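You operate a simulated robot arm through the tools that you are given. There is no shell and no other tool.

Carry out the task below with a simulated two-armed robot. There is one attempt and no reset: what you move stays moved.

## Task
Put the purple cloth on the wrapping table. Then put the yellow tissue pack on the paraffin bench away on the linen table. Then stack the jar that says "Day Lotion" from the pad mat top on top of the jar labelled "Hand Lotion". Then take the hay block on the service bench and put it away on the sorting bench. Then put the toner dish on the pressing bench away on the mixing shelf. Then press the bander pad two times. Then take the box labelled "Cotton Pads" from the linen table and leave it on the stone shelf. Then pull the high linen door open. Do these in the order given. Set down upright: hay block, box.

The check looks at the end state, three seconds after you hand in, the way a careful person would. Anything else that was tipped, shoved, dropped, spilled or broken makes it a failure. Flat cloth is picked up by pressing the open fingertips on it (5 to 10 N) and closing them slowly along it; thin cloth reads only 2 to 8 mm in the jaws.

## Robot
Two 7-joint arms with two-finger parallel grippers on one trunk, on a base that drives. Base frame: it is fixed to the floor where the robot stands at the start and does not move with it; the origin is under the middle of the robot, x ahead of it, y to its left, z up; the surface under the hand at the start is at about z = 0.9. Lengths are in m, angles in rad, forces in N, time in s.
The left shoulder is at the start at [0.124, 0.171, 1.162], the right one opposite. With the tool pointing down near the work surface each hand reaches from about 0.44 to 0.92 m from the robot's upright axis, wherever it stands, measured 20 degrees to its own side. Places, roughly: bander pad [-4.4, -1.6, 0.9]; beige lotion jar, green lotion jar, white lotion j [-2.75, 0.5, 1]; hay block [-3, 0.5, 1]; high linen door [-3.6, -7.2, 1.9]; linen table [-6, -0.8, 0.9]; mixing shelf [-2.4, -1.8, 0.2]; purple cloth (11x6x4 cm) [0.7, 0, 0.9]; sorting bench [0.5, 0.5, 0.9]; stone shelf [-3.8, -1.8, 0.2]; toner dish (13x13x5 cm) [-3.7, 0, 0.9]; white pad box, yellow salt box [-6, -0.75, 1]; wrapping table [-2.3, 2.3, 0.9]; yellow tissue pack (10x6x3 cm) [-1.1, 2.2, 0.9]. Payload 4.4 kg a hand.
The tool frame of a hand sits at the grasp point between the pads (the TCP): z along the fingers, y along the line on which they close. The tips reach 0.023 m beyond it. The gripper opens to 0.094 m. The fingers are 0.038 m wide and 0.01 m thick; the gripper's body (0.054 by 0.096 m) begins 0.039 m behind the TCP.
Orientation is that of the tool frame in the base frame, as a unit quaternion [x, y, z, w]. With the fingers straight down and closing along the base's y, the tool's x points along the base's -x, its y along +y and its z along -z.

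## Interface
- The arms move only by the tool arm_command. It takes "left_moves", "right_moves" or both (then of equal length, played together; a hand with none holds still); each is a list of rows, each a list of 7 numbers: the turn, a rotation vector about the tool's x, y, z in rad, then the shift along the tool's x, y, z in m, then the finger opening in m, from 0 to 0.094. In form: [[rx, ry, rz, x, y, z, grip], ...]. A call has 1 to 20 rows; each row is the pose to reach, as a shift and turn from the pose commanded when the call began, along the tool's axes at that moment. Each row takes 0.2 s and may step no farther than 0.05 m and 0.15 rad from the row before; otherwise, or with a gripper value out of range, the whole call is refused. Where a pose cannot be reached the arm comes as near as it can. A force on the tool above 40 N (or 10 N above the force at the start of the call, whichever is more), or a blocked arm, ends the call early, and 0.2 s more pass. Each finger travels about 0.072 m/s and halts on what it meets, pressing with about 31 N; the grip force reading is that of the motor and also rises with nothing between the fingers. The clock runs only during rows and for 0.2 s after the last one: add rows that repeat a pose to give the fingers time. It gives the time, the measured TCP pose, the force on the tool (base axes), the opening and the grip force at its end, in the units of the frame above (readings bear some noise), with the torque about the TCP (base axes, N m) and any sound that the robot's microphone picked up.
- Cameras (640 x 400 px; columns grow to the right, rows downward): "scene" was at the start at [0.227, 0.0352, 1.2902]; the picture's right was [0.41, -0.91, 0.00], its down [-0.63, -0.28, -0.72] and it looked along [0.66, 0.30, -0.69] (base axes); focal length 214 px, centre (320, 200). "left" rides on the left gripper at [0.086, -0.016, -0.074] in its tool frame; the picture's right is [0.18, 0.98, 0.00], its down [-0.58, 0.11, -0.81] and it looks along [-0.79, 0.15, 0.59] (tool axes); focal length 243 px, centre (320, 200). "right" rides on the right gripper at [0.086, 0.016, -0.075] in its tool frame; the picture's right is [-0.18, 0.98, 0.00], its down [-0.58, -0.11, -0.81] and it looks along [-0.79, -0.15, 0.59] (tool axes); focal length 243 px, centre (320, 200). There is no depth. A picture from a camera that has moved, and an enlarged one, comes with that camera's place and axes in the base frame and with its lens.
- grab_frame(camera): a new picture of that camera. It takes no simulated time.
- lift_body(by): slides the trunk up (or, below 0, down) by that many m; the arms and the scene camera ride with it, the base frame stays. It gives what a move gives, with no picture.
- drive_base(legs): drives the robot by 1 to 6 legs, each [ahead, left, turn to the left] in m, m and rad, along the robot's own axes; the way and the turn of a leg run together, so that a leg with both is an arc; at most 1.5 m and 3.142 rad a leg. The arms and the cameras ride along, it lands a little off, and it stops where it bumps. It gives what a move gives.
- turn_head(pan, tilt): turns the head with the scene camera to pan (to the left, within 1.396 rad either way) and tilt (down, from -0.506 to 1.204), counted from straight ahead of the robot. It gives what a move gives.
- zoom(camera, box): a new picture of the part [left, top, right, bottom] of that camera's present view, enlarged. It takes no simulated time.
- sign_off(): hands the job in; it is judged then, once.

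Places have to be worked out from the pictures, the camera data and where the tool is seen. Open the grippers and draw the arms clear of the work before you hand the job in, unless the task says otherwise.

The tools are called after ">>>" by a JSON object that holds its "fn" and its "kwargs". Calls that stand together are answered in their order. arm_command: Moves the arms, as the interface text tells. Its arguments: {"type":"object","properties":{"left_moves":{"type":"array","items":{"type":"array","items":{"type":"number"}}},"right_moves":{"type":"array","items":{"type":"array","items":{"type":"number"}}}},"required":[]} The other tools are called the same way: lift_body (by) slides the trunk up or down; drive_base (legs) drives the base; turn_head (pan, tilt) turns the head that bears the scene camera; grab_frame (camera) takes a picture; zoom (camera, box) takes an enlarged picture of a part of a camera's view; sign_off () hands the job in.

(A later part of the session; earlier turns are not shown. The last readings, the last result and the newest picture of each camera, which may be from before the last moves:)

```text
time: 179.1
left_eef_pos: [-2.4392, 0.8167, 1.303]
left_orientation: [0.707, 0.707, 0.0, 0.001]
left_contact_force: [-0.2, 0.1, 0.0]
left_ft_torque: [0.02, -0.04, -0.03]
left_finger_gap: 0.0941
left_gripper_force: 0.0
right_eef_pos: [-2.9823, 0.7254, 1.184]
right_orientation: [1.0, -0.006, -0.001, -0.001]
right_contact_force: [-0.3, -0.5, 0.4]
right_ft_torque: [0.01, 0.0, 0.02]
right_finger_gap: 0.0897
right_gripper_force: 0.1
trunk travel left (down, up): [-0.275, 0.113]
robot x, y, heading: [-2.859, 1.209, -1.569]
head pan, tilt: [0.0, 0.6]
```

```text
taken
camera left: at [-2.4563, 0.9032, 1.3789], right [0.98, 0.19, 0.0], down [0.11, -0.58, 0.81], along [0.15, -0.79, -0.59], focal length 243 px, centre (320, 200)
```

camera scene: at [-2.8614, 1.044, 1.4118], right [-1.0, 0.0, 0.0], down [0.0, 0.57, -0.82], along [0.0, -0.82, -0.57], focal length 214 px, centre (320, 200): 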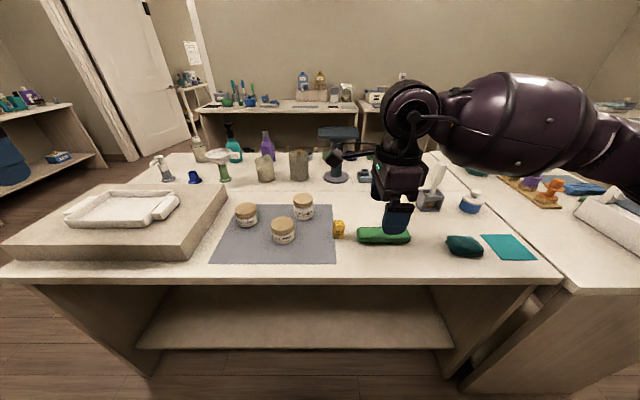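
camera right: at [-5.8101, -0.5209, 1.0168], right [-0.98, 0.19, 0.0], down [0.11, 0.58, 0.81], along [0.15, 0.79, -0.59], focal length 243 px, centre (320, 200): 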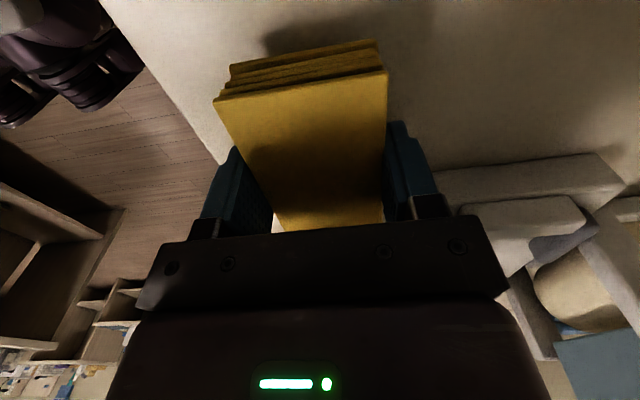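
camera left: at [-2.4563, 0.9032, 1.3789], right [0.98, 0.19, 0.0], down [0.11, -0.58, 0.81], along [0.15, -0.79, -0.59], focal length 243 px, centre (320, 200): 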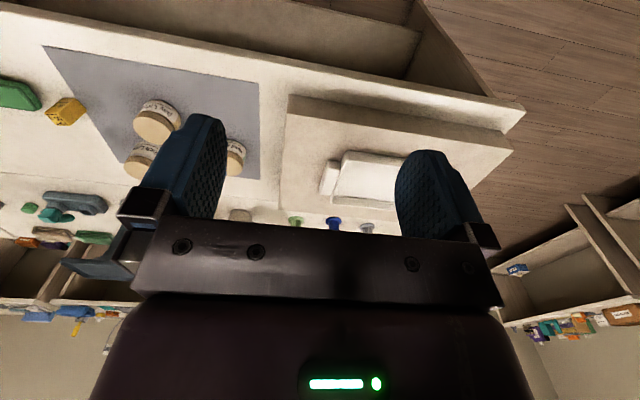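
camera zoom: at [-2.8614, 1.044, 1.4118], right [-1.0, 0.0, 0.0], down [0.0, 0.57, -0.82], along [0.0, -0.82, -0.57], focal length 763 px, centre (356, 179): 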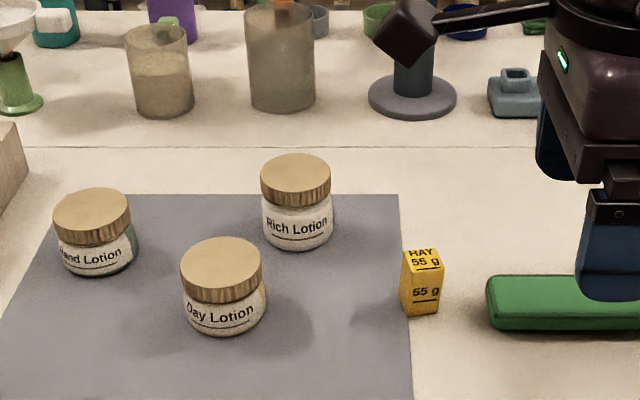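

Lids are ~7.3 cm wide, top z≈0.96. I bring the left hand over the Day jar (closing along x) while moving the right hand out of the way.

>>> {"fn": "arm_command", "kwargs": {"left_moves": [[0, 0, 0, -0.029, -0.03, 0, 0.094], [0, 0, 0, -0.058, -0.06, 0, 0.094], [0, 0, 0, -0.087, -0.09, 0, 0.094], [0, 0, 0, -0.116, -0.12, 0, 0.094], [0, 0, 0, -0.146, -0.15, 0, 0.094], [0, 0, 0, -0.175, -0.18, 0, 0.094], [0, 0, 0, -0.204, -0.21, 0, 0.094], [0, 0, 0, -0.233, -0.24, 0, 0.094], [0, 0, 0, -0.262, -0.27, 0, 0.094], [0, 0, 0, -0.291, -0.3008, 0.01, 0.094], [0, 0, 0, -0.291, -0.3008, 0.05, 0.094], [0, 0, 0, -0.291, -0.3008, 0.095, 0.094], [0, 0, 0, -0.291, -0.3008, 0.14, 0.094], [0, 0, 0, -0.291, -0.3008, 0.17, 0.094], [0, 0, 0, -0.291, -0.3008, 0.17, 0.094]], "right_moves": [[0, 0, 0, -0.02, 0, 0, 0.09], [0, 0, 0, -0.04, 0, 0, 0.09], [0, 0, 0, -0.06, 0, 0, 0.09], [0, 0, 0, -0.08, 0, 0, 0.09], [0, 0, 0, -0.1, 0, 0, 0.09], [0, 0, 0, -0.12, 0, 0, 0.09], [0, 0, 0, -0.14, 0, 0, 0.09], [0, 0, 0, -0.15, 0, 0, 0.09], [0, 0, 0, -0.15, 0, 0, 0.09], [0, 0, 0, -0.15, 0, 0, 0.09], [0, 0, 0, -0.15, 0, 0, 0.09], [0, 0, 0, -0.15, 0, 0, 0.09], [0, 0, 0, -0.15, 0, 0, 0.09], [0, 0, 0, -0.15, 0, 0, 0.09], [0, 0, 0, -0.15, 0, 0, 0.09]]}}

>>> {"fn": "grab_frame", "kwargs": {"camera": "left"}}

>>> {"fn": "grab_frame", "kwargs": {"camera": "scene"}}

```text
time: 182.3
left_eef_pos: [-2.6187, 0.6632, 1.1846]
left_orientation: [0.707, 0.707, -0.002, 0.001]
left_contact_force: [-0.3, -0.9, 0.1]
left_ft_torque: [0.01, 0.02, 0.02]
left_finger_gap: 0.094
left_gripper_force: 0.0
left hand out of reach, approached as far as the arm can: row 6, 7, 8, 9, 10, 11, 12, 13, 14, 15
right_eef_pos: [-3.1323, 0.7288, 1.1852]
right_orientation: [1.0, -0.005, 0.001, 0.0]
right_contact_force: [0.4, 0.8, 0.1]
right_ft_torque: [0.02, -0.02, -0.02]
right_finger_gap: 0.0898
right_gripper_force: 0.1
trunk travel left (down, up): [-0.275, 0.113]
robot x, y, heading: [-2.8592, 1.2082, -1.574]
head pan, tilt: [0.0, 0.6]
```

```text
taken
camera left: at [-2.6344, 0.7494, 1.2591], right [0.98, 0.18, 0.0], down [0.11, -0.58, 0.81], along [0.15, -0.79, -0.59], focal length 243 px, centre (320, 200)
```

left: 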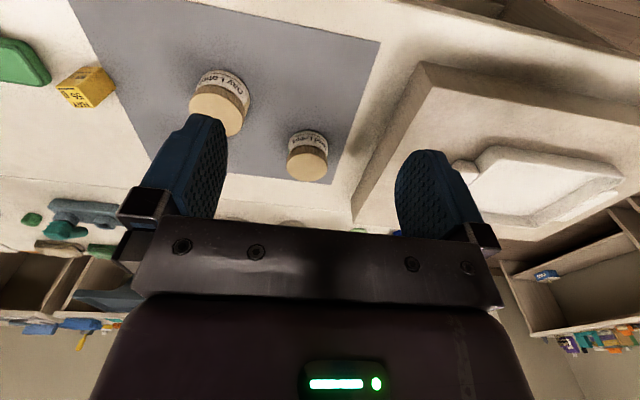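

```text
taken
camera scene: at [-2.8615, 1.0453, 1.4119], right [-1.0, 0.0, 0.0], down [0.0, 0.56, -0.83], along [0.0, -0.83, -0.56], focal length 214 px, centre (320, 200)
```

scene: 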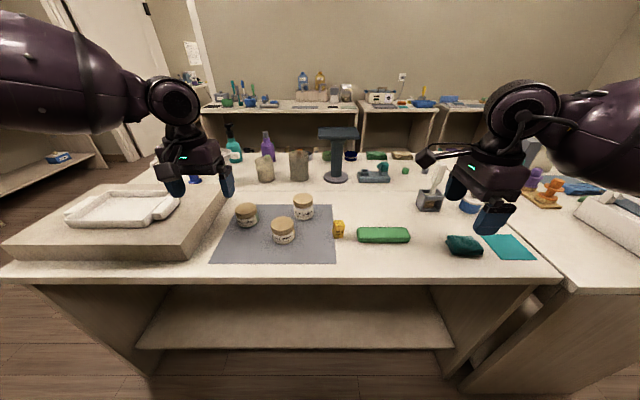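

The left arm ran out of reach at that height part-way. I hold the pose for a row to see what the command base is, then lower first.

>>> {"fn": "arm_command", "kwargs": {"left_moves": [[0, 0, 0, 0, 0, 0.0, 0.094], [0, 0, 0, 0, 0, 0.0, 0.094]]}}

```text
time: 182.9
left_eef_pos: [-2.6182, 0.663, 1.1849]
left_orientation: [0.706, 0.708, 0.0, 0.0]
left_contact_force: [-0.1, 0.1, 0.1]
left_ft_torque: [0.0, 0.0, 0.03]
left_finger_gap: 0.0939
left_gripper_force: 0.1
right_eef_pos: [-3.1326, 0.7292, 1.1855]
right_orientation: [1.0, -0.006, 0.0, 0.0]
right_contact_force: [-0.4, 0.2, -1.1]
right_ft_torque: [-0.02, -0.02, 0.01]
right_finger_gap: 0.0901
right_gripper_force: 0.0
trunk travel left (down, up): [-0.275, 0.113]
robot x, y, heading: [-2.8576, 1.2123, -1.57]
head pan, tilt: [0.0, 0.6]
```

Command base is the present pose. I lower to z≈1.10 and then move over to the Day jar.

>>> {"fn": "arm_command", "kwargs": {"left_moves": [[0, 0, 0, 0, 0, 0.04, 0.094], [0, 0, 0, 0, 0, 0.08, 0.094], [0, 0, 0, -0.02, -0.02, 0.08, 0.094], [0, 0, 0, -0.05, -0.045, 0.08, 0.094], [0, 0, 0, -0.08, -0.07, 0.08, 0.094], [0, 0, 0, -0.11, -0.095, 0.08, 0.094], [0, 0, 0, -0.1375, -0.1218, 0.08, 0.094], [0, 0, 0, -0.1375, -0.1218, 0.08, 0.094]]}}

>>> {"fn": "grab_frame", "kwargs": {"camera": "left"}}

```text
time: 184.7
left_eef_pos: [-2.6128, 0.6676, 1.1624]
left_orientation: [0.706, 0.708, 0.0, 0.001]
left_contact_force: [-0.3, 0.0, -0.6]
left_ft_torque: [-0.07, 0.01, -0.02]
left_finger_gap: 0.0941
left_gripper_force: 0.1
left hand out of reach, approached as far as the arm can: row 1, 2, 3, 4, 5, 6, 7, 8
right_eef_pos: [-3.132, 0.7292, 1.1849]
right_orientation: [1.0, -0.006, 0.0, -0.001]
right_contact_force: [-0.3, 0.7, -0.1]
right_ft_torque: [0.01, 0.01, 0.0]
right_finger_gap: 0.09
right_gripper_force: 0.1
trunk travel left (down, up): [-0.275, 0.113]
robot x, y, heading: [-2.8573, 1.211, -1.569]
head pan, tilt: [0.0, 0.6]
```

```text
taken
camera left: at [-2.6294, 0.7537, 1.2373], right [0.98, 0.19, 0.0], down [0.11, -0.58, 0.81], along [0.15, -0.79, -0.59], focal length 243 px, centre (320, 200)
```

left: 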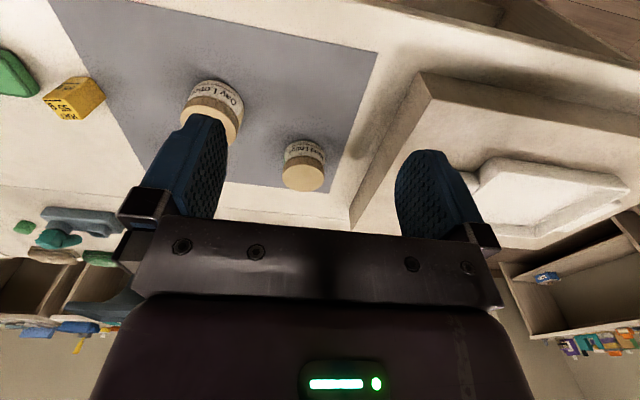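

The left arm is against a joint limit in this pose. I'll send it back to its carrying pose and use the right hand for the jars instead.

>>> {"fn": "arm_command", "kwargs": {"left_moves": [[0, 0, 0, 0.0, 0.0, -0.03, 0.094], [0, 0, 0, 0.02, 0.02, -0.06, 0.094], [0, 0, 0, 0.04, 0.045, -0.09, 0.094], [0, 0, 0, 0.065, 0.07, -0.12, 0.094], [0, 0, 0, 0.09, 0.1, -0.14, 0.094], [0, 0, 0, 0.115, 0.13, -0.14, 0.094], [0, 0, 0, 0.135, 0.16, -0.14, 0.094], [0, 0, 0, 0.149, 0.174, -0.14, 0.094], [0, 0, 0, 0.149, 0.174, -0.14, 0.094]]}}

>>> {"fn": "grab_frame", "kwargs": {"camera": "scene"}}

```text
time: 186.7
left_eef_pos: [-2.4391, 0.8137, 1.2982]
left_orientation: [0.707, 0.707, 0.0, 0.0]
left_contact_force: [-0.3, 0.1, 0.3]
left_ft_torque: [0.01, -0.01, 0.01]
left_finger_gap: 0.0942
left_gripper_force: 0.1
right_eef_pos: [-3.1333, 0.7283, 1.1848]
right_orientation: [1.0, -0.006, 0.0, 0.0]
right_contact_force: [-0.5, -0.9, 0.0]
right_ft_torque: [0.0, 0.02, 0.02]
right_finger_gap: 0.0897
right_gripper_force: 0.0
trunk travel left (down, up): [-0.275, 0.113]
robot x, y, heading: [-2.8596, 1.2068, -1.57]
head pan, tilt: [0.0, 0.6]
```

```text
taken
camera scene: at [-2.8618, 1.0453, 1.4119], right [-1.0, 0.0, 0.0], down [0.0, 0.56, -0.83], along [0.0, -0.83, -0.56], focal length 214 px, centre (320, 200)
```

scene: 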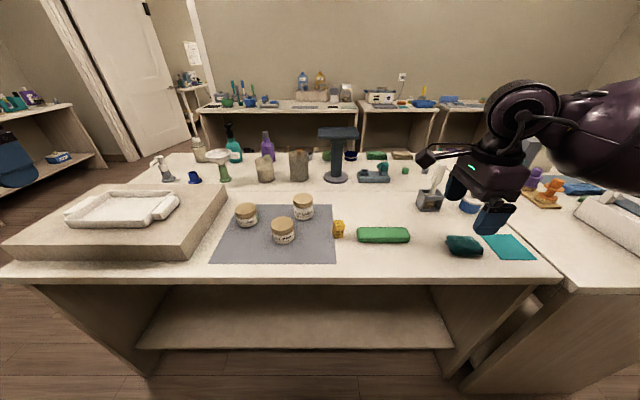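

Now I slide left 0.3 m so that the jars fall in the right hand's range, and check with both cameras.

>>> {"fn": "drive_base", "kwargs": {"legs": [[0, 0.28, 0]]}}

>>> {"fn": "zoom", "kwargs": {"camera": "scene", "box": [280, 150, 460, 262]}}

>>> {"fn": "grab_frame", "kwargs": {"camera": "right"}}

```text
time: 189.8
left_eef_pos: [-2.1585, 0.8123, 1.2988]
left_orientation: [0.706, 0.708, 0.0, 0.0]
left_contact_force: [0.0, 0.1, 0.1]
left_ft_torque: [0.03, 0.01, -0.01]
left_finger_gap: 0.094
left_gripper_force: 0.0
right_eef_pos: [-2.8537, 0.7292, 1.1845]
right_orientation: [1.0, -0.005, 0.0, 0.0]
right_contact_force: [1.3, 0.0, -0.4]
right_ft_torque: [0.02, 0.0, -0.02]
right_finger_gap: 0.0902
right_gripper_force: 0.1
trunk travel left (down, up): [-0.275, 0.113]
robot x, y, heading: [-2.5809, 1.2084, -1.567]
head pan, tilt: [0.0, 0.6]
```

```text
3.56 times, centred on (370, 206) of scene
camera zoom: at [-2.5819, 1.0456, 1.4119], right [-1.0, 0.0, 0.0], down [0.0, 0.56, -0.83], along [0.0, -0.83, -0.56], focal length 763 px, centre (142, 179)
```

zoom: 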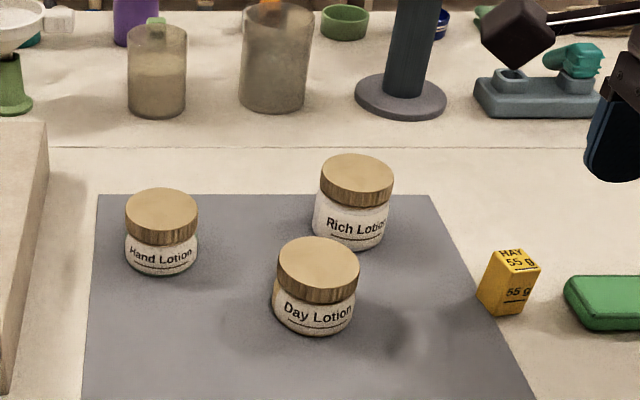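

```text
taken
camera right: at [-2.7651, 0.7116, 1.2586], right [-0.19, -0.98, 0.0], down [-0.58, 0.11, 0.81], along [-0.79, 0.16, -0.59], focal length 243 px, centre (320, 200)
```

right: 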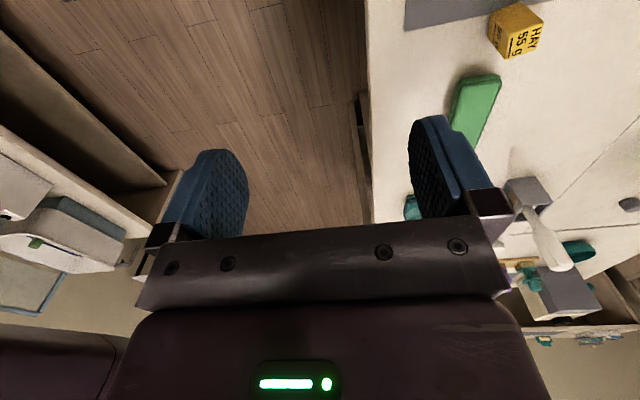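

Refined: Day jar centre ≈(−2.742, 0.523), Hand jar centre ≈(−2.601, 0.446). I bring the right hand above the Day jar at z≈1.06 and check alignment.

>>> {"fn": "arm_command", "kwargs": {"right_moves": [[0, 0, 0, 0.019, 0.034, 0, 0.094], [0, 0, 0, 0.037, 0.069, 0, 0.094], [0, 0, 0, 0.056, 0.103, 0, 0.094], [0, 0, 0, 0.074, 0.137, 0, 0.094], [0, 0, 0, 0.093, 0.172, 0, 0.094], [0, 0, 0, 0.1117, 0.2062, 0, 0.094], [0, 0, 0, 0.1117, 0.2062, 0.04, 0.094], [0, 0, 0, 0.1117, 0.2062, 0.08, 0.094], [0, 0, 0, 0.1117, 0.2062, 0.11, 0.094], [0, 0, 0, 0.1117, 0.2062, 0.125, 0.094], [0, 0, 0, 0.1117, 0.2062, 0.125, 0.094]]}}

>>> {"fn": "grab_frame", "kwargs": {"camera": "right"}}

>>> {"fn": "zoom", "kwargs": {"camera": "scene", "box": [280, 150, 460, 262]}}

```text
time: 192.2
left_eef_pos: [-2.1597, 0.8137, 1.2991]
left_orientation: [0.706, 0.708, 0.001, 0.001]
left_contact_force: [-0.5, 0.2, 0.0]
left_ft_torque: [0.0, -0.03, 0.02]
left_finger_gap: 0.094
left_gripper_force: 0.1
right_eef_pos: [-2.7431, 0.5211, 1.0616]
right_orientation: [1.0, -0.005, -0.001, 0.0]
right_contact_force: [0.1, -1.2, -0.5]
right_ft_torque: [-0.01, -0.02, 0.02]
right_finger_gap: 0.0941
right_gripper_force: 0.1
trunk travel left (down, up): [-0.275, 0.113]
robot x, y, heading: [-2.5817, 1.2084, -1.567]
head pan, tilt: [0.0, 0.6]
```

```text
taken
camera right: at [-2.656, 0.5041, 1.1338], right [-0.19, -0.98, 0.0], down [-0.58, 0.11, 0.81], along [-0.79, 0.16, -0.59], focal length 243 px, centre (320, 200)
```

right: 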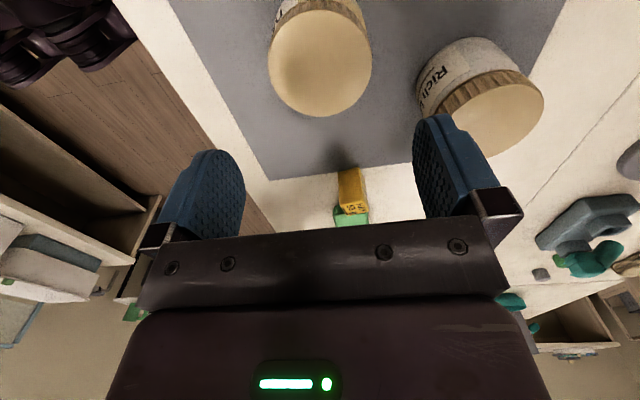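

```text
3.56 times, centred on (370, 206) of scene
camera zoom: at [-2.5823, 1.0458, 1.412], right [-1.0, 0.0, 0.0], down [0.0, 0.56, -0.83], along [0.0, -0.83, -0.56], focal length 763 px, centre (142, 179)
```

zoom: 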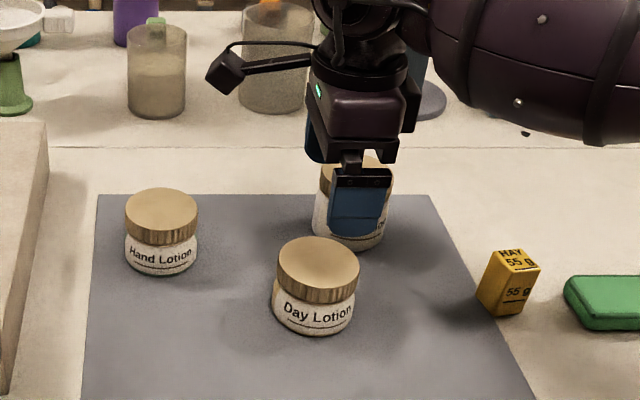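

The right camera puts the lid about 5 mm to +x of the tool axis and centred in y. I correct by 5 mm, descend to z≈0.945, and close gently on the lid.

>>> {"fn": "arm_command", "kwargs": {"right_moves": [[0, 0, 0, 0.005, 0, 0.03, 0.094], [0, 0, 0, 0.005, 0, 0.06, 0.094], [0, 0, 0, 0.005, 0, 0.085, 0.094], [0, 0, 0, 0.005, 0, 0.105, 0.094], [0, 0, 0, 0.005, 0, 0.1165, 0.094], [0, 0, 0, 0.005, 0, 0.1165, 0.094]]}}

>>> {"fn": "grab_frame", "kwargs": {"camera": "right"}}

>>> {"fn": "zoom", "kwargs": {"camera": "scene", "box": [280, 150, 460, 262]}}

```text
time: 193.6
left_eef_pos: [-2.1591, 0.814, 1.2971]
left_orientation: [0.707, 0.708, 0.001, 0.001]
left_contact_force: [-0.3, -0.1, 0.5]
left_ft_torque: [0.03, -0.04, 0.0]
left_finger_gap: 0.0941
left_gripper_force: 0.0
right_eef_pos: [-2.739, 0.5215, 0.9434]
right_orientation: [1.0, -0.005, 0.0, -0.001]
right_contact_force: [-0.2, 0.5, 0.3]
right_ft_torque: [0.02, -0.04, 0.03]
right_finger_gap: 0.0938
right_gripper_force: 0.1
trunk travel left (down, up): [-0.275, 0.113]
robot x, y, heading: [-2.5847, 1.2106, -1.566]
head pan, tilt: [0.0, 0.6]
```

```text
taken
camera right: at [-2.6509, 0.5047, 1.0169], right [-0.19, -0.98, 0.0], down [-0.58, 0.11, 0.81], along [-0.79, 0.16, -0.59], focal length 243 px, centre (320, 200)
```

right: 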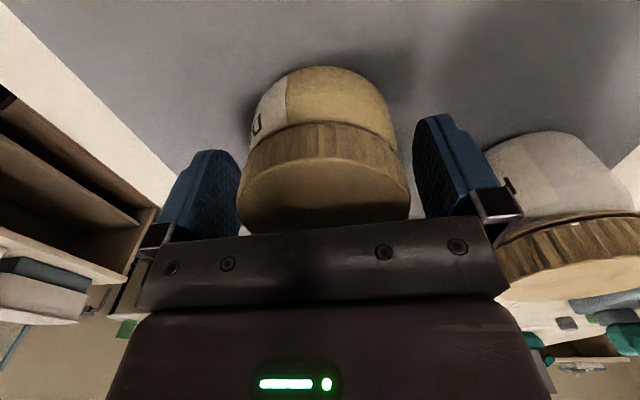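

```text
3.56 times, centred on (370, 206) of scene
camera zoom: at [-2.5822, 1.0457, 1.412], right [-1.0, 0.0, 0.0], down [0.0, 0.56, -0.83], along [0.0, -0.83, -0.56], focal length 763 px, centre (142, 179)
```

zoom: 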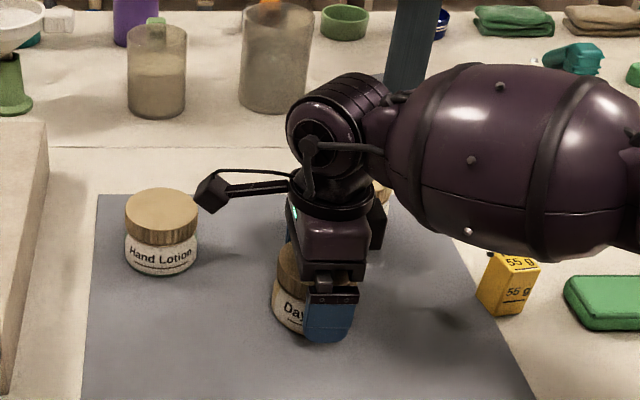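

The alignment is within about 3 mm; I nudge +3 mm in x and close.

>>> {"fn": "arm_command", "kwargs": {"right_moves": [[0, 0, 0, 0.003, 0, 0, 0.094], [0, 0, 0, 0.003, 0, 0, 0.085], [0, 0, 0, 0.003, 0, 0, 0.078], [0, 0, 0, 0.003, 0, 0, 0.072], [0, 0, 0, 0.003, 0, 0, 0.066], [0, 0, 0, 0.003, 0, 0, 0.055], [0, 0, 0, 0.003, 0, 0, 0.055], [0, 0, 0, 0.003, 0, 0, 0.055]]}}

>>> {"fn": "grab_frame", "kwargs": {"camera": "right"}}

```text
time: 195.3
left_eef_pos: [-2.1592, 0.813, 1.2982]
left_orientation: [0.707, 0.708, 0.0, 0.001]
left_contact_force: [-0.4, 0.2, 0.5]
left_ft_torque: [0.04, 0.01, -0.01]
left_finger_gap: 0.0942
left_gripper_force: 0.1
right_eef_pos: [-2.736, 0.5223, 0.9452]
right_orientation: [1.0, -0.006, 0.0, -0.001]
right_contact_force: [0.0, -2.7, 1.6]
right_ft_torque: [-0.17, 0.0, 0.02]
right_finger_gap: 0.0711
right_gripper_force: 31.2
trunk travel left (down, up): [-0.275, 0.113]
robot x, y, heading: [-2.5846, 1.2072, -1.572]
head pan, tilt: [0.0, 0.6]
```

```text
taken
camera right: at [-2.648, 0.5043, 1.017], right [-0.19, -0.98, 0.0], down [-0.58, 0.11, 0.81], along [-0.79, 0.16, -0.59], focal length 243 px, centre (320, 200)
```

right: 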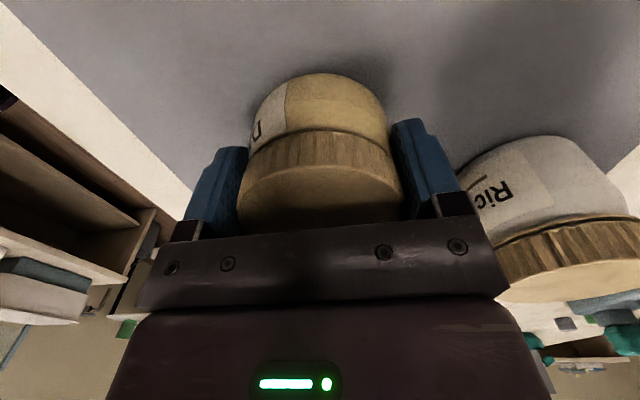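

Gripped at 71 mm. I lift 11 cm and move over the Hand jar at a hover to check alignment.

>>> {"fn": "arm_command", "kwargs": {"right_moves": [[0, 0, 0, 0, 0, -0.015, 0.055], [0, 0, 0, 0, 0, -0.04, 0.055], [0, 0, 0, 0, 0, -0.075, 0.055], [0, 0, 0, 0, 0, -0.11, 0.055], [0, 0, 0, 0.03, 0.017, -0.11, 0.055], [0, 0, 0, 0.06, 0.034, -0.11, 0.055], [0, 0, 0, 0.09, 0.051, -0.11, 0.055], [0, 0, 0, 0.12, 0.068, -0.11, 0.055], [0, 0, 0, 0.136, 0.076, -0.11, 0.055], [0, 0, 0, 0.136, 0.076, -0.11, 0.055], [0, 0, 0, 0.136, 0.076, -0.11, 0.055]]}}

>>> {"fn": "grab_frame", "kwargs": {"camera": "right"}}

>>> {"fn": "zoom", "kwargs": {"camera": "scene", "box": [280, 140, 400, 215]}}

```text
time: 197.8
left_eef_pos: [-2.16, 0.8119, 1.2986]
left_orientation: [0.706, 0.708, 0.001, 0.001]
left_contact_force: [0.2, -0.1, 0.0]
left_ft_torque: [0.01, -0.01, -0.01]
left_finger_gap: 0.094
left_gripper_force: 0.1
right_eef_pos: [-2.5984, 0.4446, 1.0525]
right_orientation: [1.0, -0.005, 0.0, 0.001]
right_contact_force: [-0.5, 0.1, -2.2]
right_ft_torque: [0.01, -0.02, -0.01]
right_finger_gap: 0.0711
right_gripper_force: 31.5
trunk travel left (down, up): [-0.275, 0.113]
robot x, y, heading: [-2.5816, 1.2125, -1.571]
head pan, tilt: [0.0, 0.6]
```

```text
taken
camera right: at [-2.5113, 0.4278, 1.1263], right [-0.19, -0.98, 0.0], down [-0.58, 0.11, 0.81], along [-0.79, 0.16, -0.59], focal length 243 px, centre (320, 200)
```

right: 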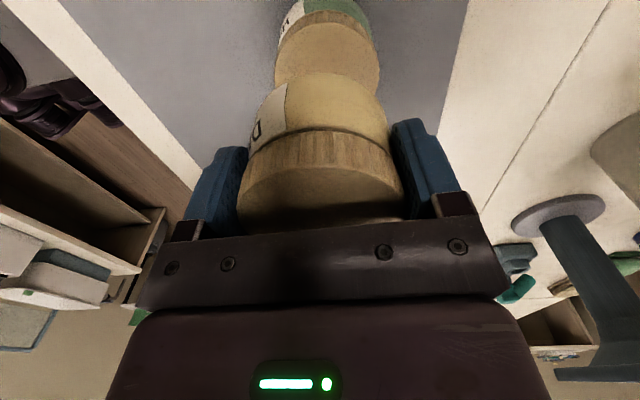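

```text
5.33 times, centred on (340, 178) of scene
camera zoom: at [-2.5819, 1.0455, 1.4119], right [-1.0, 0.0, 0.0], down [0.0, 0.57, -0.82], along [0.0, -0.82, -0.57], focal length 1144 px, centre (213, 320)
```

zoom: 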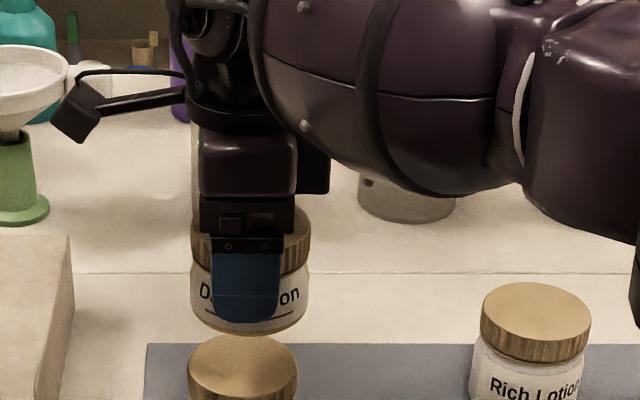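

>>> {"fn": "zoom", "kwargs": {"camera": "right", "box": [240, 0, 400, 100]}}

>>> {"fn": "zoom", "kwargs": {"camera": "scene", "box": [300, 165, 360, 215]}}

```text
4.00 times, centred on (320, 50) of right
camera zoom: at [-2.5113, 0.4278, 1.1263], right [-0.19, -0.98, 0.0], down [-0.58, 0.11, 0.81], along [-0.79, 0.16, -0.59], focal length 970 px, centre (320, 800)
```

zoom: 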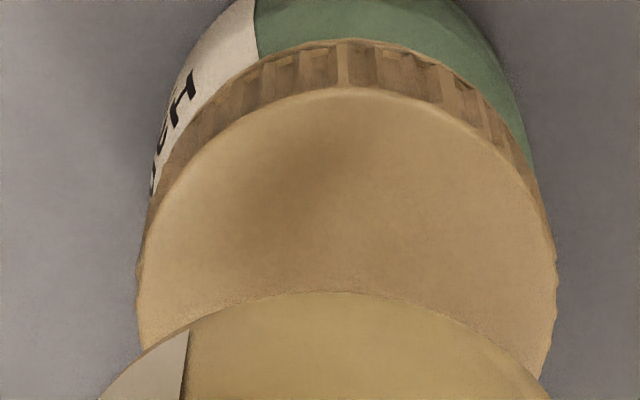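

```text
8.00 times, centred on (330, 190) of scene
camera zoom: at [-2.5819, 1.0455, 1.4119], right [-1.0, 0.0, 0.0], down [0.0, 0.57, -0.82], along [0.0, -0.82, -0.57], focal length 1716 px, centre (240, 280)
```

zoom: 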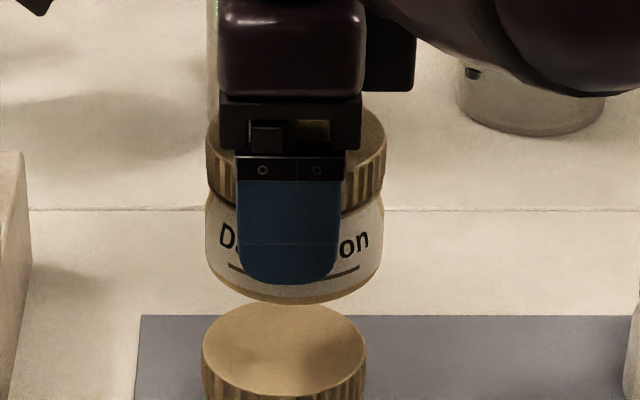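

The Hand lid is about +4 mm in x and a few mm in −y from the held jar's axis. I apply a partial correction and lower to about 8 mm above its lid for a closer comparison.

>>> {"fn": "arm_command", "kwargs": {"right_moves": [[0, 0, 0, 0.004, 0.003, 0.01, 0.055], [0, 0, 0, 0.004, 0.003, 0.022, 0.055], [0, 0, 0, 0.004, 0.003, 0.032, 0.055], [0, 0, 0, 0.004, 0.003, 0.036, 0.055], [0, 0, 0, 0.004, 0.003, 0.036, 0.055]]}}

>>> {"fn": "zoom", "kwargs": {"camera": "right", "box": [240, 0, 400, 100]}}

>>> {"fn": "zoom", "kwargs": {"camera": "scene", "box": [300, 165, 360, 215]}}

>>> {"fn": "grab_frame", "kwargs": {"camera": "left"}}

```text
time: 198.9
left_eef_pos: [-2.1583, 0.8131, 1.2972]
left_orientation: [0.707, 0.707, 0.0, 0.002]
left_contact_force: [-0.3, 0.4, 0.3]
left_ft_torque: [-0.01, -0.03, 0.0]
left_finger_gap: 0.094
left_gripper_force: 0.2
right_eef_pos: [-2.5963, 0.4412, 1.017]
right_orientation: [1.0, -0.005, 0.0, 0.0]
right_contact_force: [0.4, 0.3, -2.0]
right_ft_torque: [0.01, -0.02, 0.03]
right_finger_gap: 0.0714
right_gripper_force: 31.4
trunk travel left (down, up): [-0.275, 0.113]
robot x, y, heading: [-2.5812, 1.2073, -1.573]
head pan, tilt: [0.0, 0.6]
```

```text
4.00 times, centred on (320, 50) of right
camera zoom: at [-2.5081, 0.4241, 1.0909], right [-0.19, -0.98, 0.0], down [-0.58, 0.11, 0.81], along [-0.79, 0.16, -0.59], focal length 970 px, centre (320, 800)
```

zoom: 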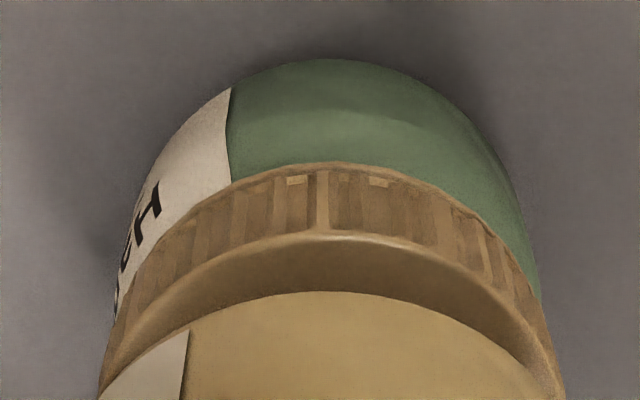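

```text
8.00 times, centred on (330, 190) of scene
camera zoom: at [-2.5822, 1.0454, 1.4119], right [-1.0, 0.0, 0.0], down [0.0, 0.57, -0.82], along [0.0, -0.82, -0.57], focal length 1716 px, centre (240, 280)
```

zoom: 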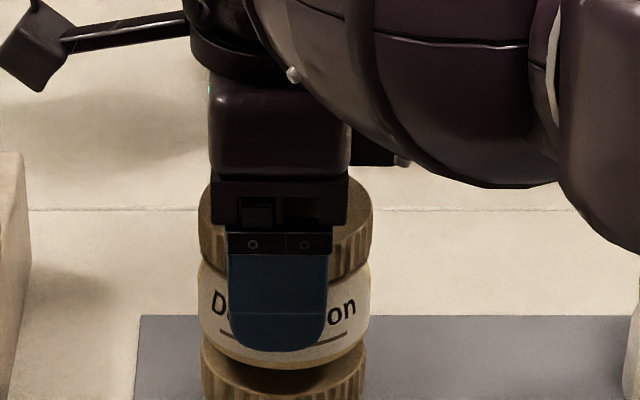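

```text
taken
camera left: at [-2.1755, 0.8987, 1.3729], right [0.98, 0.19, 0.0], down [0.11, -0.58, 0.81], along [0.15, -0.79, -0.59], focal length 243 px, centre (320, 200)
```

left: 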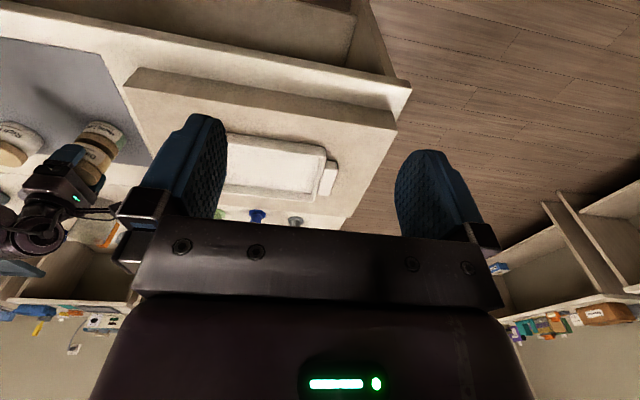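

Both views show the jars coaxial to within about 2 mm. I lower in small steps until contact.

>>> {"fn": "arm_command", "kwargs": {"right_moves": [[0, 0, 0, 0, 0.001, 0.003, 0.055], [0, 0, 0, 0, 0.001, 0.006, 0.055], [0, 0, 0, 0, 0.001, 0.008, 0.055], [0, 0, 0, 0, 0.001, 0.008, 0.055]]}}

>>> {"fn": "zoom", "kwargs": {"camera": "scene", "box": [300, 165, 360, 215]}}

>>> {"fn": "zoom", "kwargs": {"camera": "right", "box": [240, 0, 400, 100]}}

```text
time: 199.9
left_eef_pos: [-2.1593, 0.8129, 1.2979]
left_orientation: [0.707, 0.707, 0.001, 0.001]
left_contact_force: [0.1, -0.4, 0.3]
left_ft_torque: [0.0, 0.0, -0.01]
left_finger_gap: 0.0941
left_gripper_force: 0.1
right_eef_pos: [-2.5972, 0.4425, 1.0102]
right_orientation: [1.0, -0.006, -0.001, -0.001]
right_contact_force: [-0.8, -0.1, -2.5]
right_ft_torque: [0.01, -0.02, 0.01]
right_finger_gap: 0.0712
right_gripper_force: 31.2
trunk travel left (down, up): [-0.275, 0.113]
robot x, y, heading: [-2.582, 1.2077, -1.567]
head pan, tilt: [0.0, 0.6]
```

```text
8.00 times, centred on (330, 190) of scene
camera zoom: at [-2.5822, 1.0455, 1.4119], right [-1.0, 0.0, 0.0], down [0.0, 0.57, -0.82], along [0.0, -0.82, -0.57], focal length 1716 px, centre (240, 280)
```

zoom: 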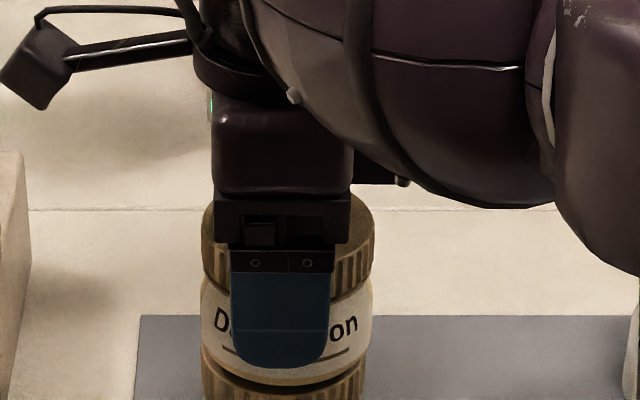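

```text
4.00 times, centred on (320, 50) of right
camera zoom: at [-2.5091, 0.425, 1.0831], right [-0.19, -0.98, 0.0], down [-0.58, 0.11, 0.81], along [-0.79, 0.16, -0.59], focal length 970 px, centre (320, 800)
```

zoom: 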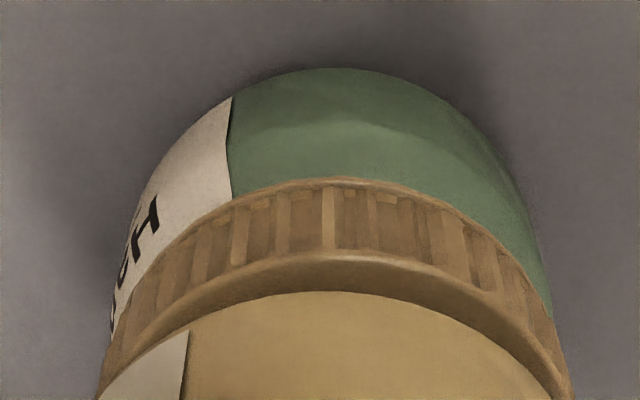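

No contact yet (only the jar's 2 N weight reads). I go down another few millimetres.

>>> {"fn": "arm_command", "kwargs": {"right_moves": [[0, 0, 0, 0, 0.0015, 0.002, 0.055], [0, 0, 0, 0, 0.0015, 0.004, 0.055], [0, 0, 0, 0, 0.0015, 0.004, 0.055]]}}

```text
time: 200.8
left_eef_pos: [-2.16, 0.8125, 1.2984]
left_orientation: [0.707, 0.707, 0.001, 0.0]
left_contact_force: [-0.9, -0.3, -0.1]
left_ft_torque: [-0.02, 0.02, 0.0]
left_finger_gap: 0.0938
left_gripper_force: 0.1
right_eef_pos: [-2.5992, 0.4435, 1.0044]
right_orientation: [1.0, -0.006, 0.001, 0.0]
right_contact_force: [0.8, -1.2, 2.1]
right_ft_torque: [-0.1, 0.0, -0.02]
right_finger_gap: 0.0714
right_gripper_force: 30.8
right hand out of reach, approached as far as the arm can: row 1, 2, 3
trunk travel left (down, up): [-0.275, 0.113]
robot x, y, heading: [-2.5812, 1.2097, -1.572]
head pan, tilt: [0.0, 0.6]
```

The arm is near its reach limit here and drifted by about 3 mm; contact has just begun. I look before deciding.

>>> {"fn": "zoom", "kwargs": {"camera": "scene", "box": [300, 165, 360, 215]}}

>>> {"fn": "zoom", "kwargs": {"camera": "right", "box": [240, 0, 400, 100]}}

```text
8.00 times, centred on (330, 190) of scene
camera zoom: at [-2.5821, 1.0457, 1.412], right [-1.0, 0.0, 0.0], down [0.0, 0.56, -0.83], along [0.0, -0.83, -0.56], focal length 1716 px, centre (240, 280)
```

zoom: 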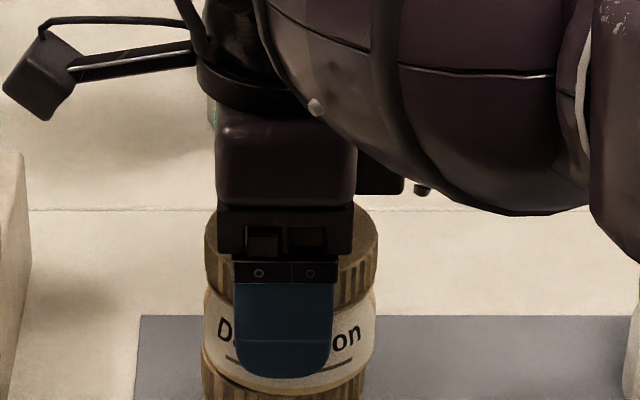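

```text
4.00 times, centred on (320, 50) of right
camera zoom: at [-2.5104, 0.4262, 1.0791], right [-0.19, -0.98, 0.0], down [-0.58, 0.12, 0.81], along [-0.79, 0.16, -0.59], focal length 970 px, centre (320, 800)
```

zoom: 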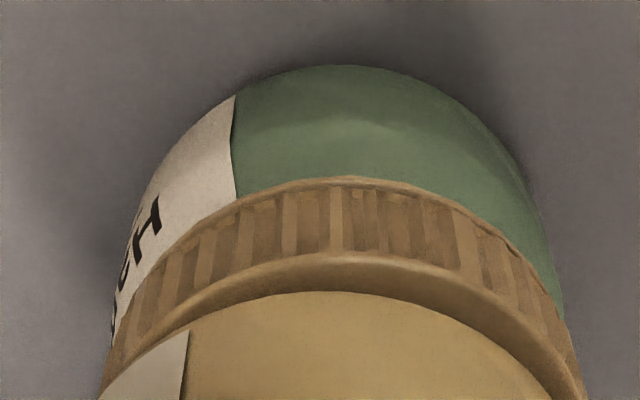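

Held jar and Hand jar are within ~4 mm of coaxial and in firm light contact (+4 N), which is a stable stack. I open the fingers in place.

>>> {"fn": "arm_command", "kwargs": {"right_moves": [[0, 0, 0, 0, 0, 0, 0.07], [0, 0, 0, 0, 0, 0, 0.074], [0, 0, 0, 0, 0, 0, 0.08], [0, 0, 0, 0, 0, 0, 0.088], [0, 0, 0, 0, 0, 0, 0.094], [0, 0, 0, 0, 0, 0, 0.094]]}}

>>> {"fn": "zoom", "kwargs": {"camera": "scene", "box": [290, 150, 370, 215]}}

>>> {"fn": "grab_frame", "kwargs": {"camera": "right"}}

```text
time: 202.2
left_eef_pos: [-2.1575, 0.8135, 1.2998]
left_orientation: [0.707, 0.708, 0.001, 0.001]
left_contact_force: [0.0, 0.2, -0.2]
left_ft_torque: [-0.01, -0.01, 0.01]
left_finger_gap: 0.0942
left_gripper_force: 0.1
right_eef_pos: [-2.5975, 0.4446, 1.0056]
right_orientation: [1.0, -0.005, 0.0, 0.0]
right_contact_force: [0.0, 0.1, 0.7]
right_ft_torque: [-0.02, 0.02, -0.03]
right_finger_gap: 0.0939
right_gripper_force: 0.2
trunk travel left (down, up): [-0.275, 0.113]
robot x, y, heading: [-2.5785, 1.2108, -1.572]
head pan, tilt: [0.0, 0.6]
```

```text
6.15 times, centred on (330, 182) of scene
camera zoom: at [-2.5822, 1.0456, 1.4119], right [-1.0, 0.0, 0.0], down [0.0, 0.56, -0.83], along [0.0, -0.83, -0.56], focal length 1320 px, centre (258, 308)
```

zoom: 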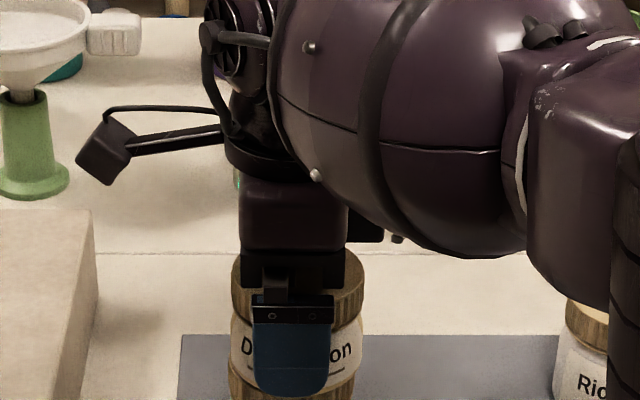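

```text
taken
camera right: at [-2.5101, 0.4264, 1.0788], right [-0.19, -0.98, 0.0], down [-0.58, 0.11, 0.81], along [-0.79, 0.16, -0.59], focal length 243 px, centre (320, 200)
```

right: 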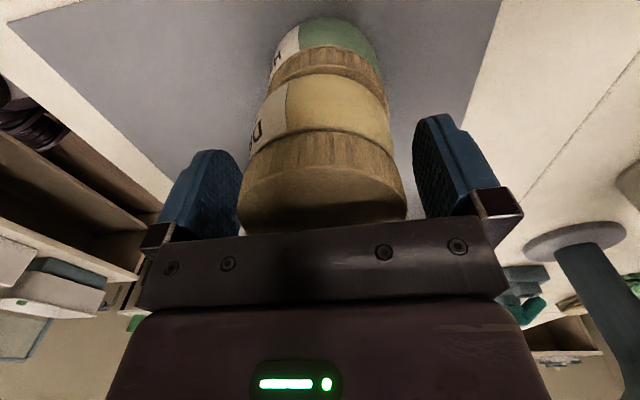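

The jar stands free between the open fingers. I raise the trunk to lift the hand straight up, which avoids the reach problem.

>>> {"fn": "lift_body", "kwargs": {"by": 0.11}}

>>> {"fn": "zoom", "kwargs": {"camera": "scene", "box": [290, 180, 410, 255]}}

>>> {"fn": "grab_frame", "kwargs": {"camera": "right"}}

```text
time: 203.6
left_eef_pos: [-2.1593, 0.813, 1.4087]
left_orientation: [0.706, 0.708, 0.0, 0.0]
left_contact_force: [0.2, 0.9, -0.6]
left_ft_torque: [-0.01, 0.0, 0.02]
left_finger_gap: 0.0938
left_gripper_force: 0.0
right_eef_pos: [-2.5988, 0.4451, 1.1516]
right_orientation: [1.0, -0.004, 0.0, 0.025]
right_contact_force: [0.0, -0.3, -0.1]
right_ft_torque: [-0.01, 0.0, -0.01]
right_finger_gap: 0.0941
right_gripper_force: 0.1
trunk travel left (down, up): [-0.385, 0.003]
robot x, y, heading: [-2.5852, 1.21, -1.568]
head pan, tilt: [0.0, 0.6]
```

```text
5.33 times, centred on (350, 218) of scene
camera zoom: at [-2.5822, 1.0641, 1.5236], right [-1.0, 0.0, 0.0], down [0.0, 0.56, -0.83], along [0.0, -0.83, -0.56], focal length 1144 px, centre (160, 107)
```

zoom: 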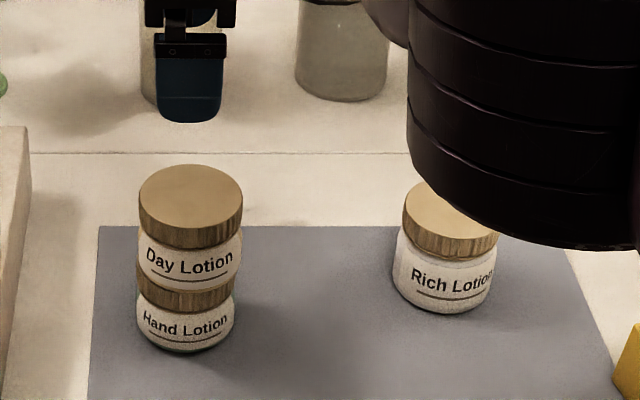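

```text
taken
camera right: at [-2.5104, 0.4311, 1.2264], right [-0.19, -0.98, 0.05], down [-0.58, 0.15, 0.8], along [-0.79, 0.13, -0.6], focal length 243 px, centre (320, 200)
```

right: 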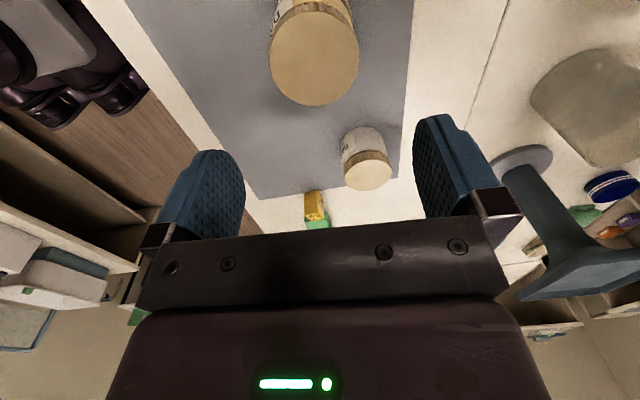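

The stack stands well: "Day Lotion" on "Hand Lotion". Next the hay block: I draw the right hand back and up, then reset the trunk to its original height.

>>> {"fn": "arm_command", "kwargs": {"right_moves": [[0, 0, 0, 0, -0.03, -0.02, 0.094], [0.02, 0, 0, 0, -0.06, -0.05, 0.094], [0.05, 0, 0, 0, -0.09, -0.08, 0.094], [0.05, 0, 0, 0, -0.12, -0.11, 0.094], [0.05, 0, 0, 0, -0.15, -0.13, 0.094], [0.05, 0, 0, 0, -0.18, -0.15, 0.094], [0.05, 0, 0, 0, -0.21, -0.15, 0.094], [0.05, 0, 0, 0, -0.24, -0.15, 0.094], [0.05, 0, 0, 0, -0.24, -0.15, 0.094]]}}

>>> {"fn": "lift_body", "kwargs": {"by": -0.2}}

>>> {"fn": "drive_base", "kwargs": {"legs": [[0, -0.24, 0]]}}

>>> {"fn": "grab_frame", "kwargs": {"camera": "scene"}}

>>> {"fn": "grab_frame", "kwargs": {"camera": "right"}}

```text
time: 205.6
left_eef_pos: [-2.1596, 0.8122, 1.409]
left_orientation: [0.706, 0.708, 0.001, 0.001]
left_contact_force: [-1.0, 0.0, 0.3]
left_ft_torque: [0.0, 0.0, 0.0]
left_finger_gap: 0.0939
left_gripper_force: 0.0
right_eef_pos: [-2.5244, 0.4789, 1.2939]
right_orientation: [1.0, -0.005, 0.0, -0.001]
right_contact_force: [-0.1, 0.1, -0.3]
right_ft_torque: [0.03, 0.0, 0.03]
right_finger_gap: 0.0941
right_gripper_force: 0.1
right hand out of reach, approached as far as the arm can: row 1, 2, 3, 4, 5, 6, 7, 8, 9
trunk travel left (down, up): [-0.385, 0.003]
robot x, y, heading: [-2.5841, 1.2084, -1.57]
head pan, tilt: [0.0, 0.6]
```

```text
time: 207.7
left_eef_pos: [-2.1606, 0.8147, 1.2094]
left_orientation: [0.707, 0.707, -0.001, 0.002]
left_contact_force: [-0.1, 0.1, 0.3]
left_ft_torque: [-0.01, 0.05, 0.01]
left_finger_gap: 0.0938
left_gripper_force: 0.0
right_eef_pos: [-2.5218, 0.4793, 1.093]
right_orientation: [1.0, -0.005, 0.001, 0.002]
right_contact_force: [0.1, 0.4, -0.2]
right_ft_torque: [-0.03, -0.03, -0.01]
right_finger_gap: 0.0941
right_gripper_force: 0.1
trunk travel left (down, up): [-0.185, 0.203]
robot x, y, heading: [-2.5822, 1.2099, -1.57]
head pan, tilt: [0.0, 0.6]
```

```text
time: 210.4
left_eef_pos: [-2.394, 0.8121, 1.2082]
left_orientation: [0.706, 0.708, 0.002, 0.001]
left_contact_force: [-0.9, -0.3, -0.4]
left_ft_torque: [-0.01, 0.0, -0.01]
left_finger_gap: 0.094
left_gripper_force: 0.2
right_eef_pos: [-2.7563, 0.4786, 1.0904]
right_orientation: [1.0, -0.005, 0.001, 0.0]
right_contact_force: [0.9, 0.0, 0.2]
right_ft_torque: [0.01, 0.0, 0.03]
right_finger_gap: 0.0941
right_gripper_force: 0.1
trunk travel left (down, up): [-0.185, 0.203]
robot x, y, heading: [-2.8182, 1.2114, -1.567]
head pan, tilt: [0.0, 0.6]
```

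```text
taken
camera scene: at [-2.8177, 0.978, 1.3152], right [-1.0, 0.0, 0.0], down [0.0, 0.56, -0.83], along [0.0, -0.83, -0.56], focal length 214 px, centre (320, 200)
```

scene: 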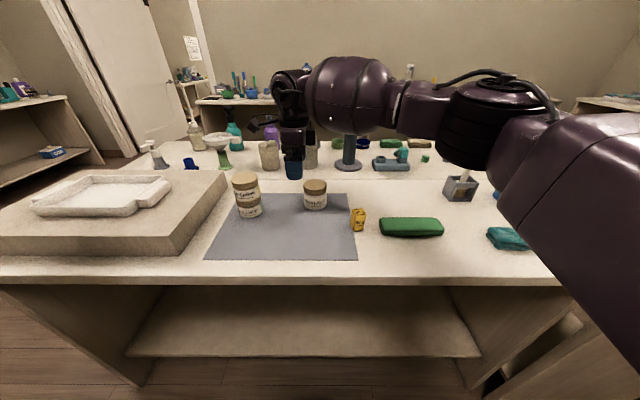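

```text
taken
camera right: at [-2.6688, 0.4607, 1.1642], right [-0.19, -0.98, 0.0], down [-0.58, 0.11, 0.81], along [-0.79, 0.15, -0.59], focal length 243 px, centre (320, 200)
```

right: 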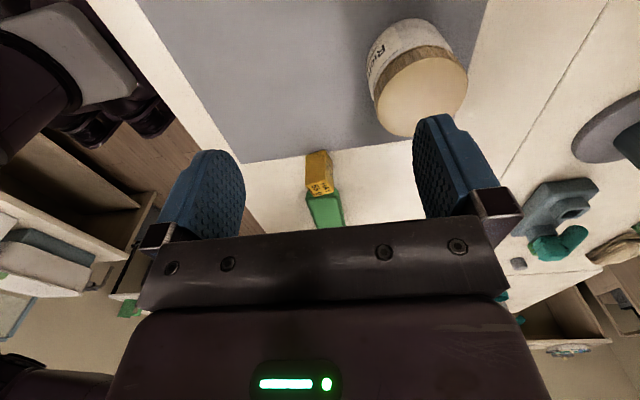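

The stack is still standing. I zoom on the hay block to get its exact place and orientation.

>>> {"fn": "zoom", "kwargs": {"camera": "scene", "box": [320, 195, 400, 245]}}

>>> {"fn": "zoom", "kwargs": {"camera": "right", "box": [270, 130, 370, 230]}}

```text
8.00 times, centred on (360, 220) of scene
camera zoom: at [-2.8177, 0.978, 1.3152], right [-1.0, 0.0, 0.0], down [0.0, 0.56, -0.83], along [0.0, -0.83, -0.56], focal length 1716 px, centre (0, 40)
```

zoom: 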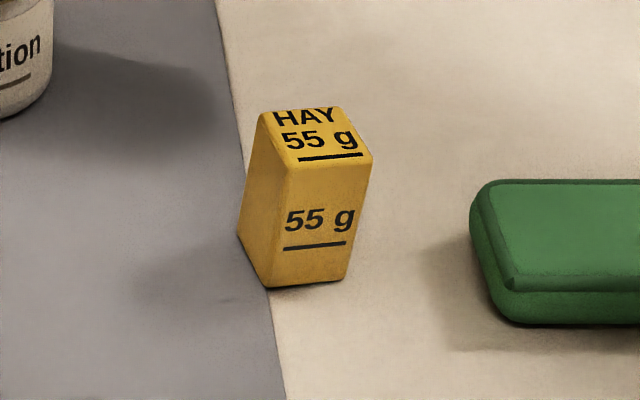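

```text
4.00 times, centred on (320, 180) of right
camera zoom: at [-2.6688, 0.4607, 1.1642], right [-0.19, -0.98, 0.0], down [-0.58, 0.11, 0.81], along [-0.79, 0.15, -0.59], focal length 970 px, centre (320, 280)
```

zoom: 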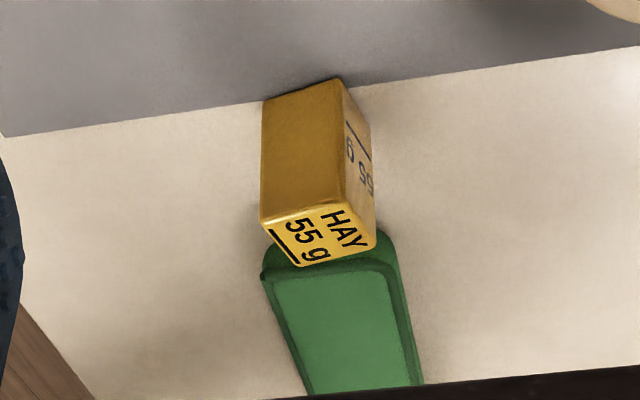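

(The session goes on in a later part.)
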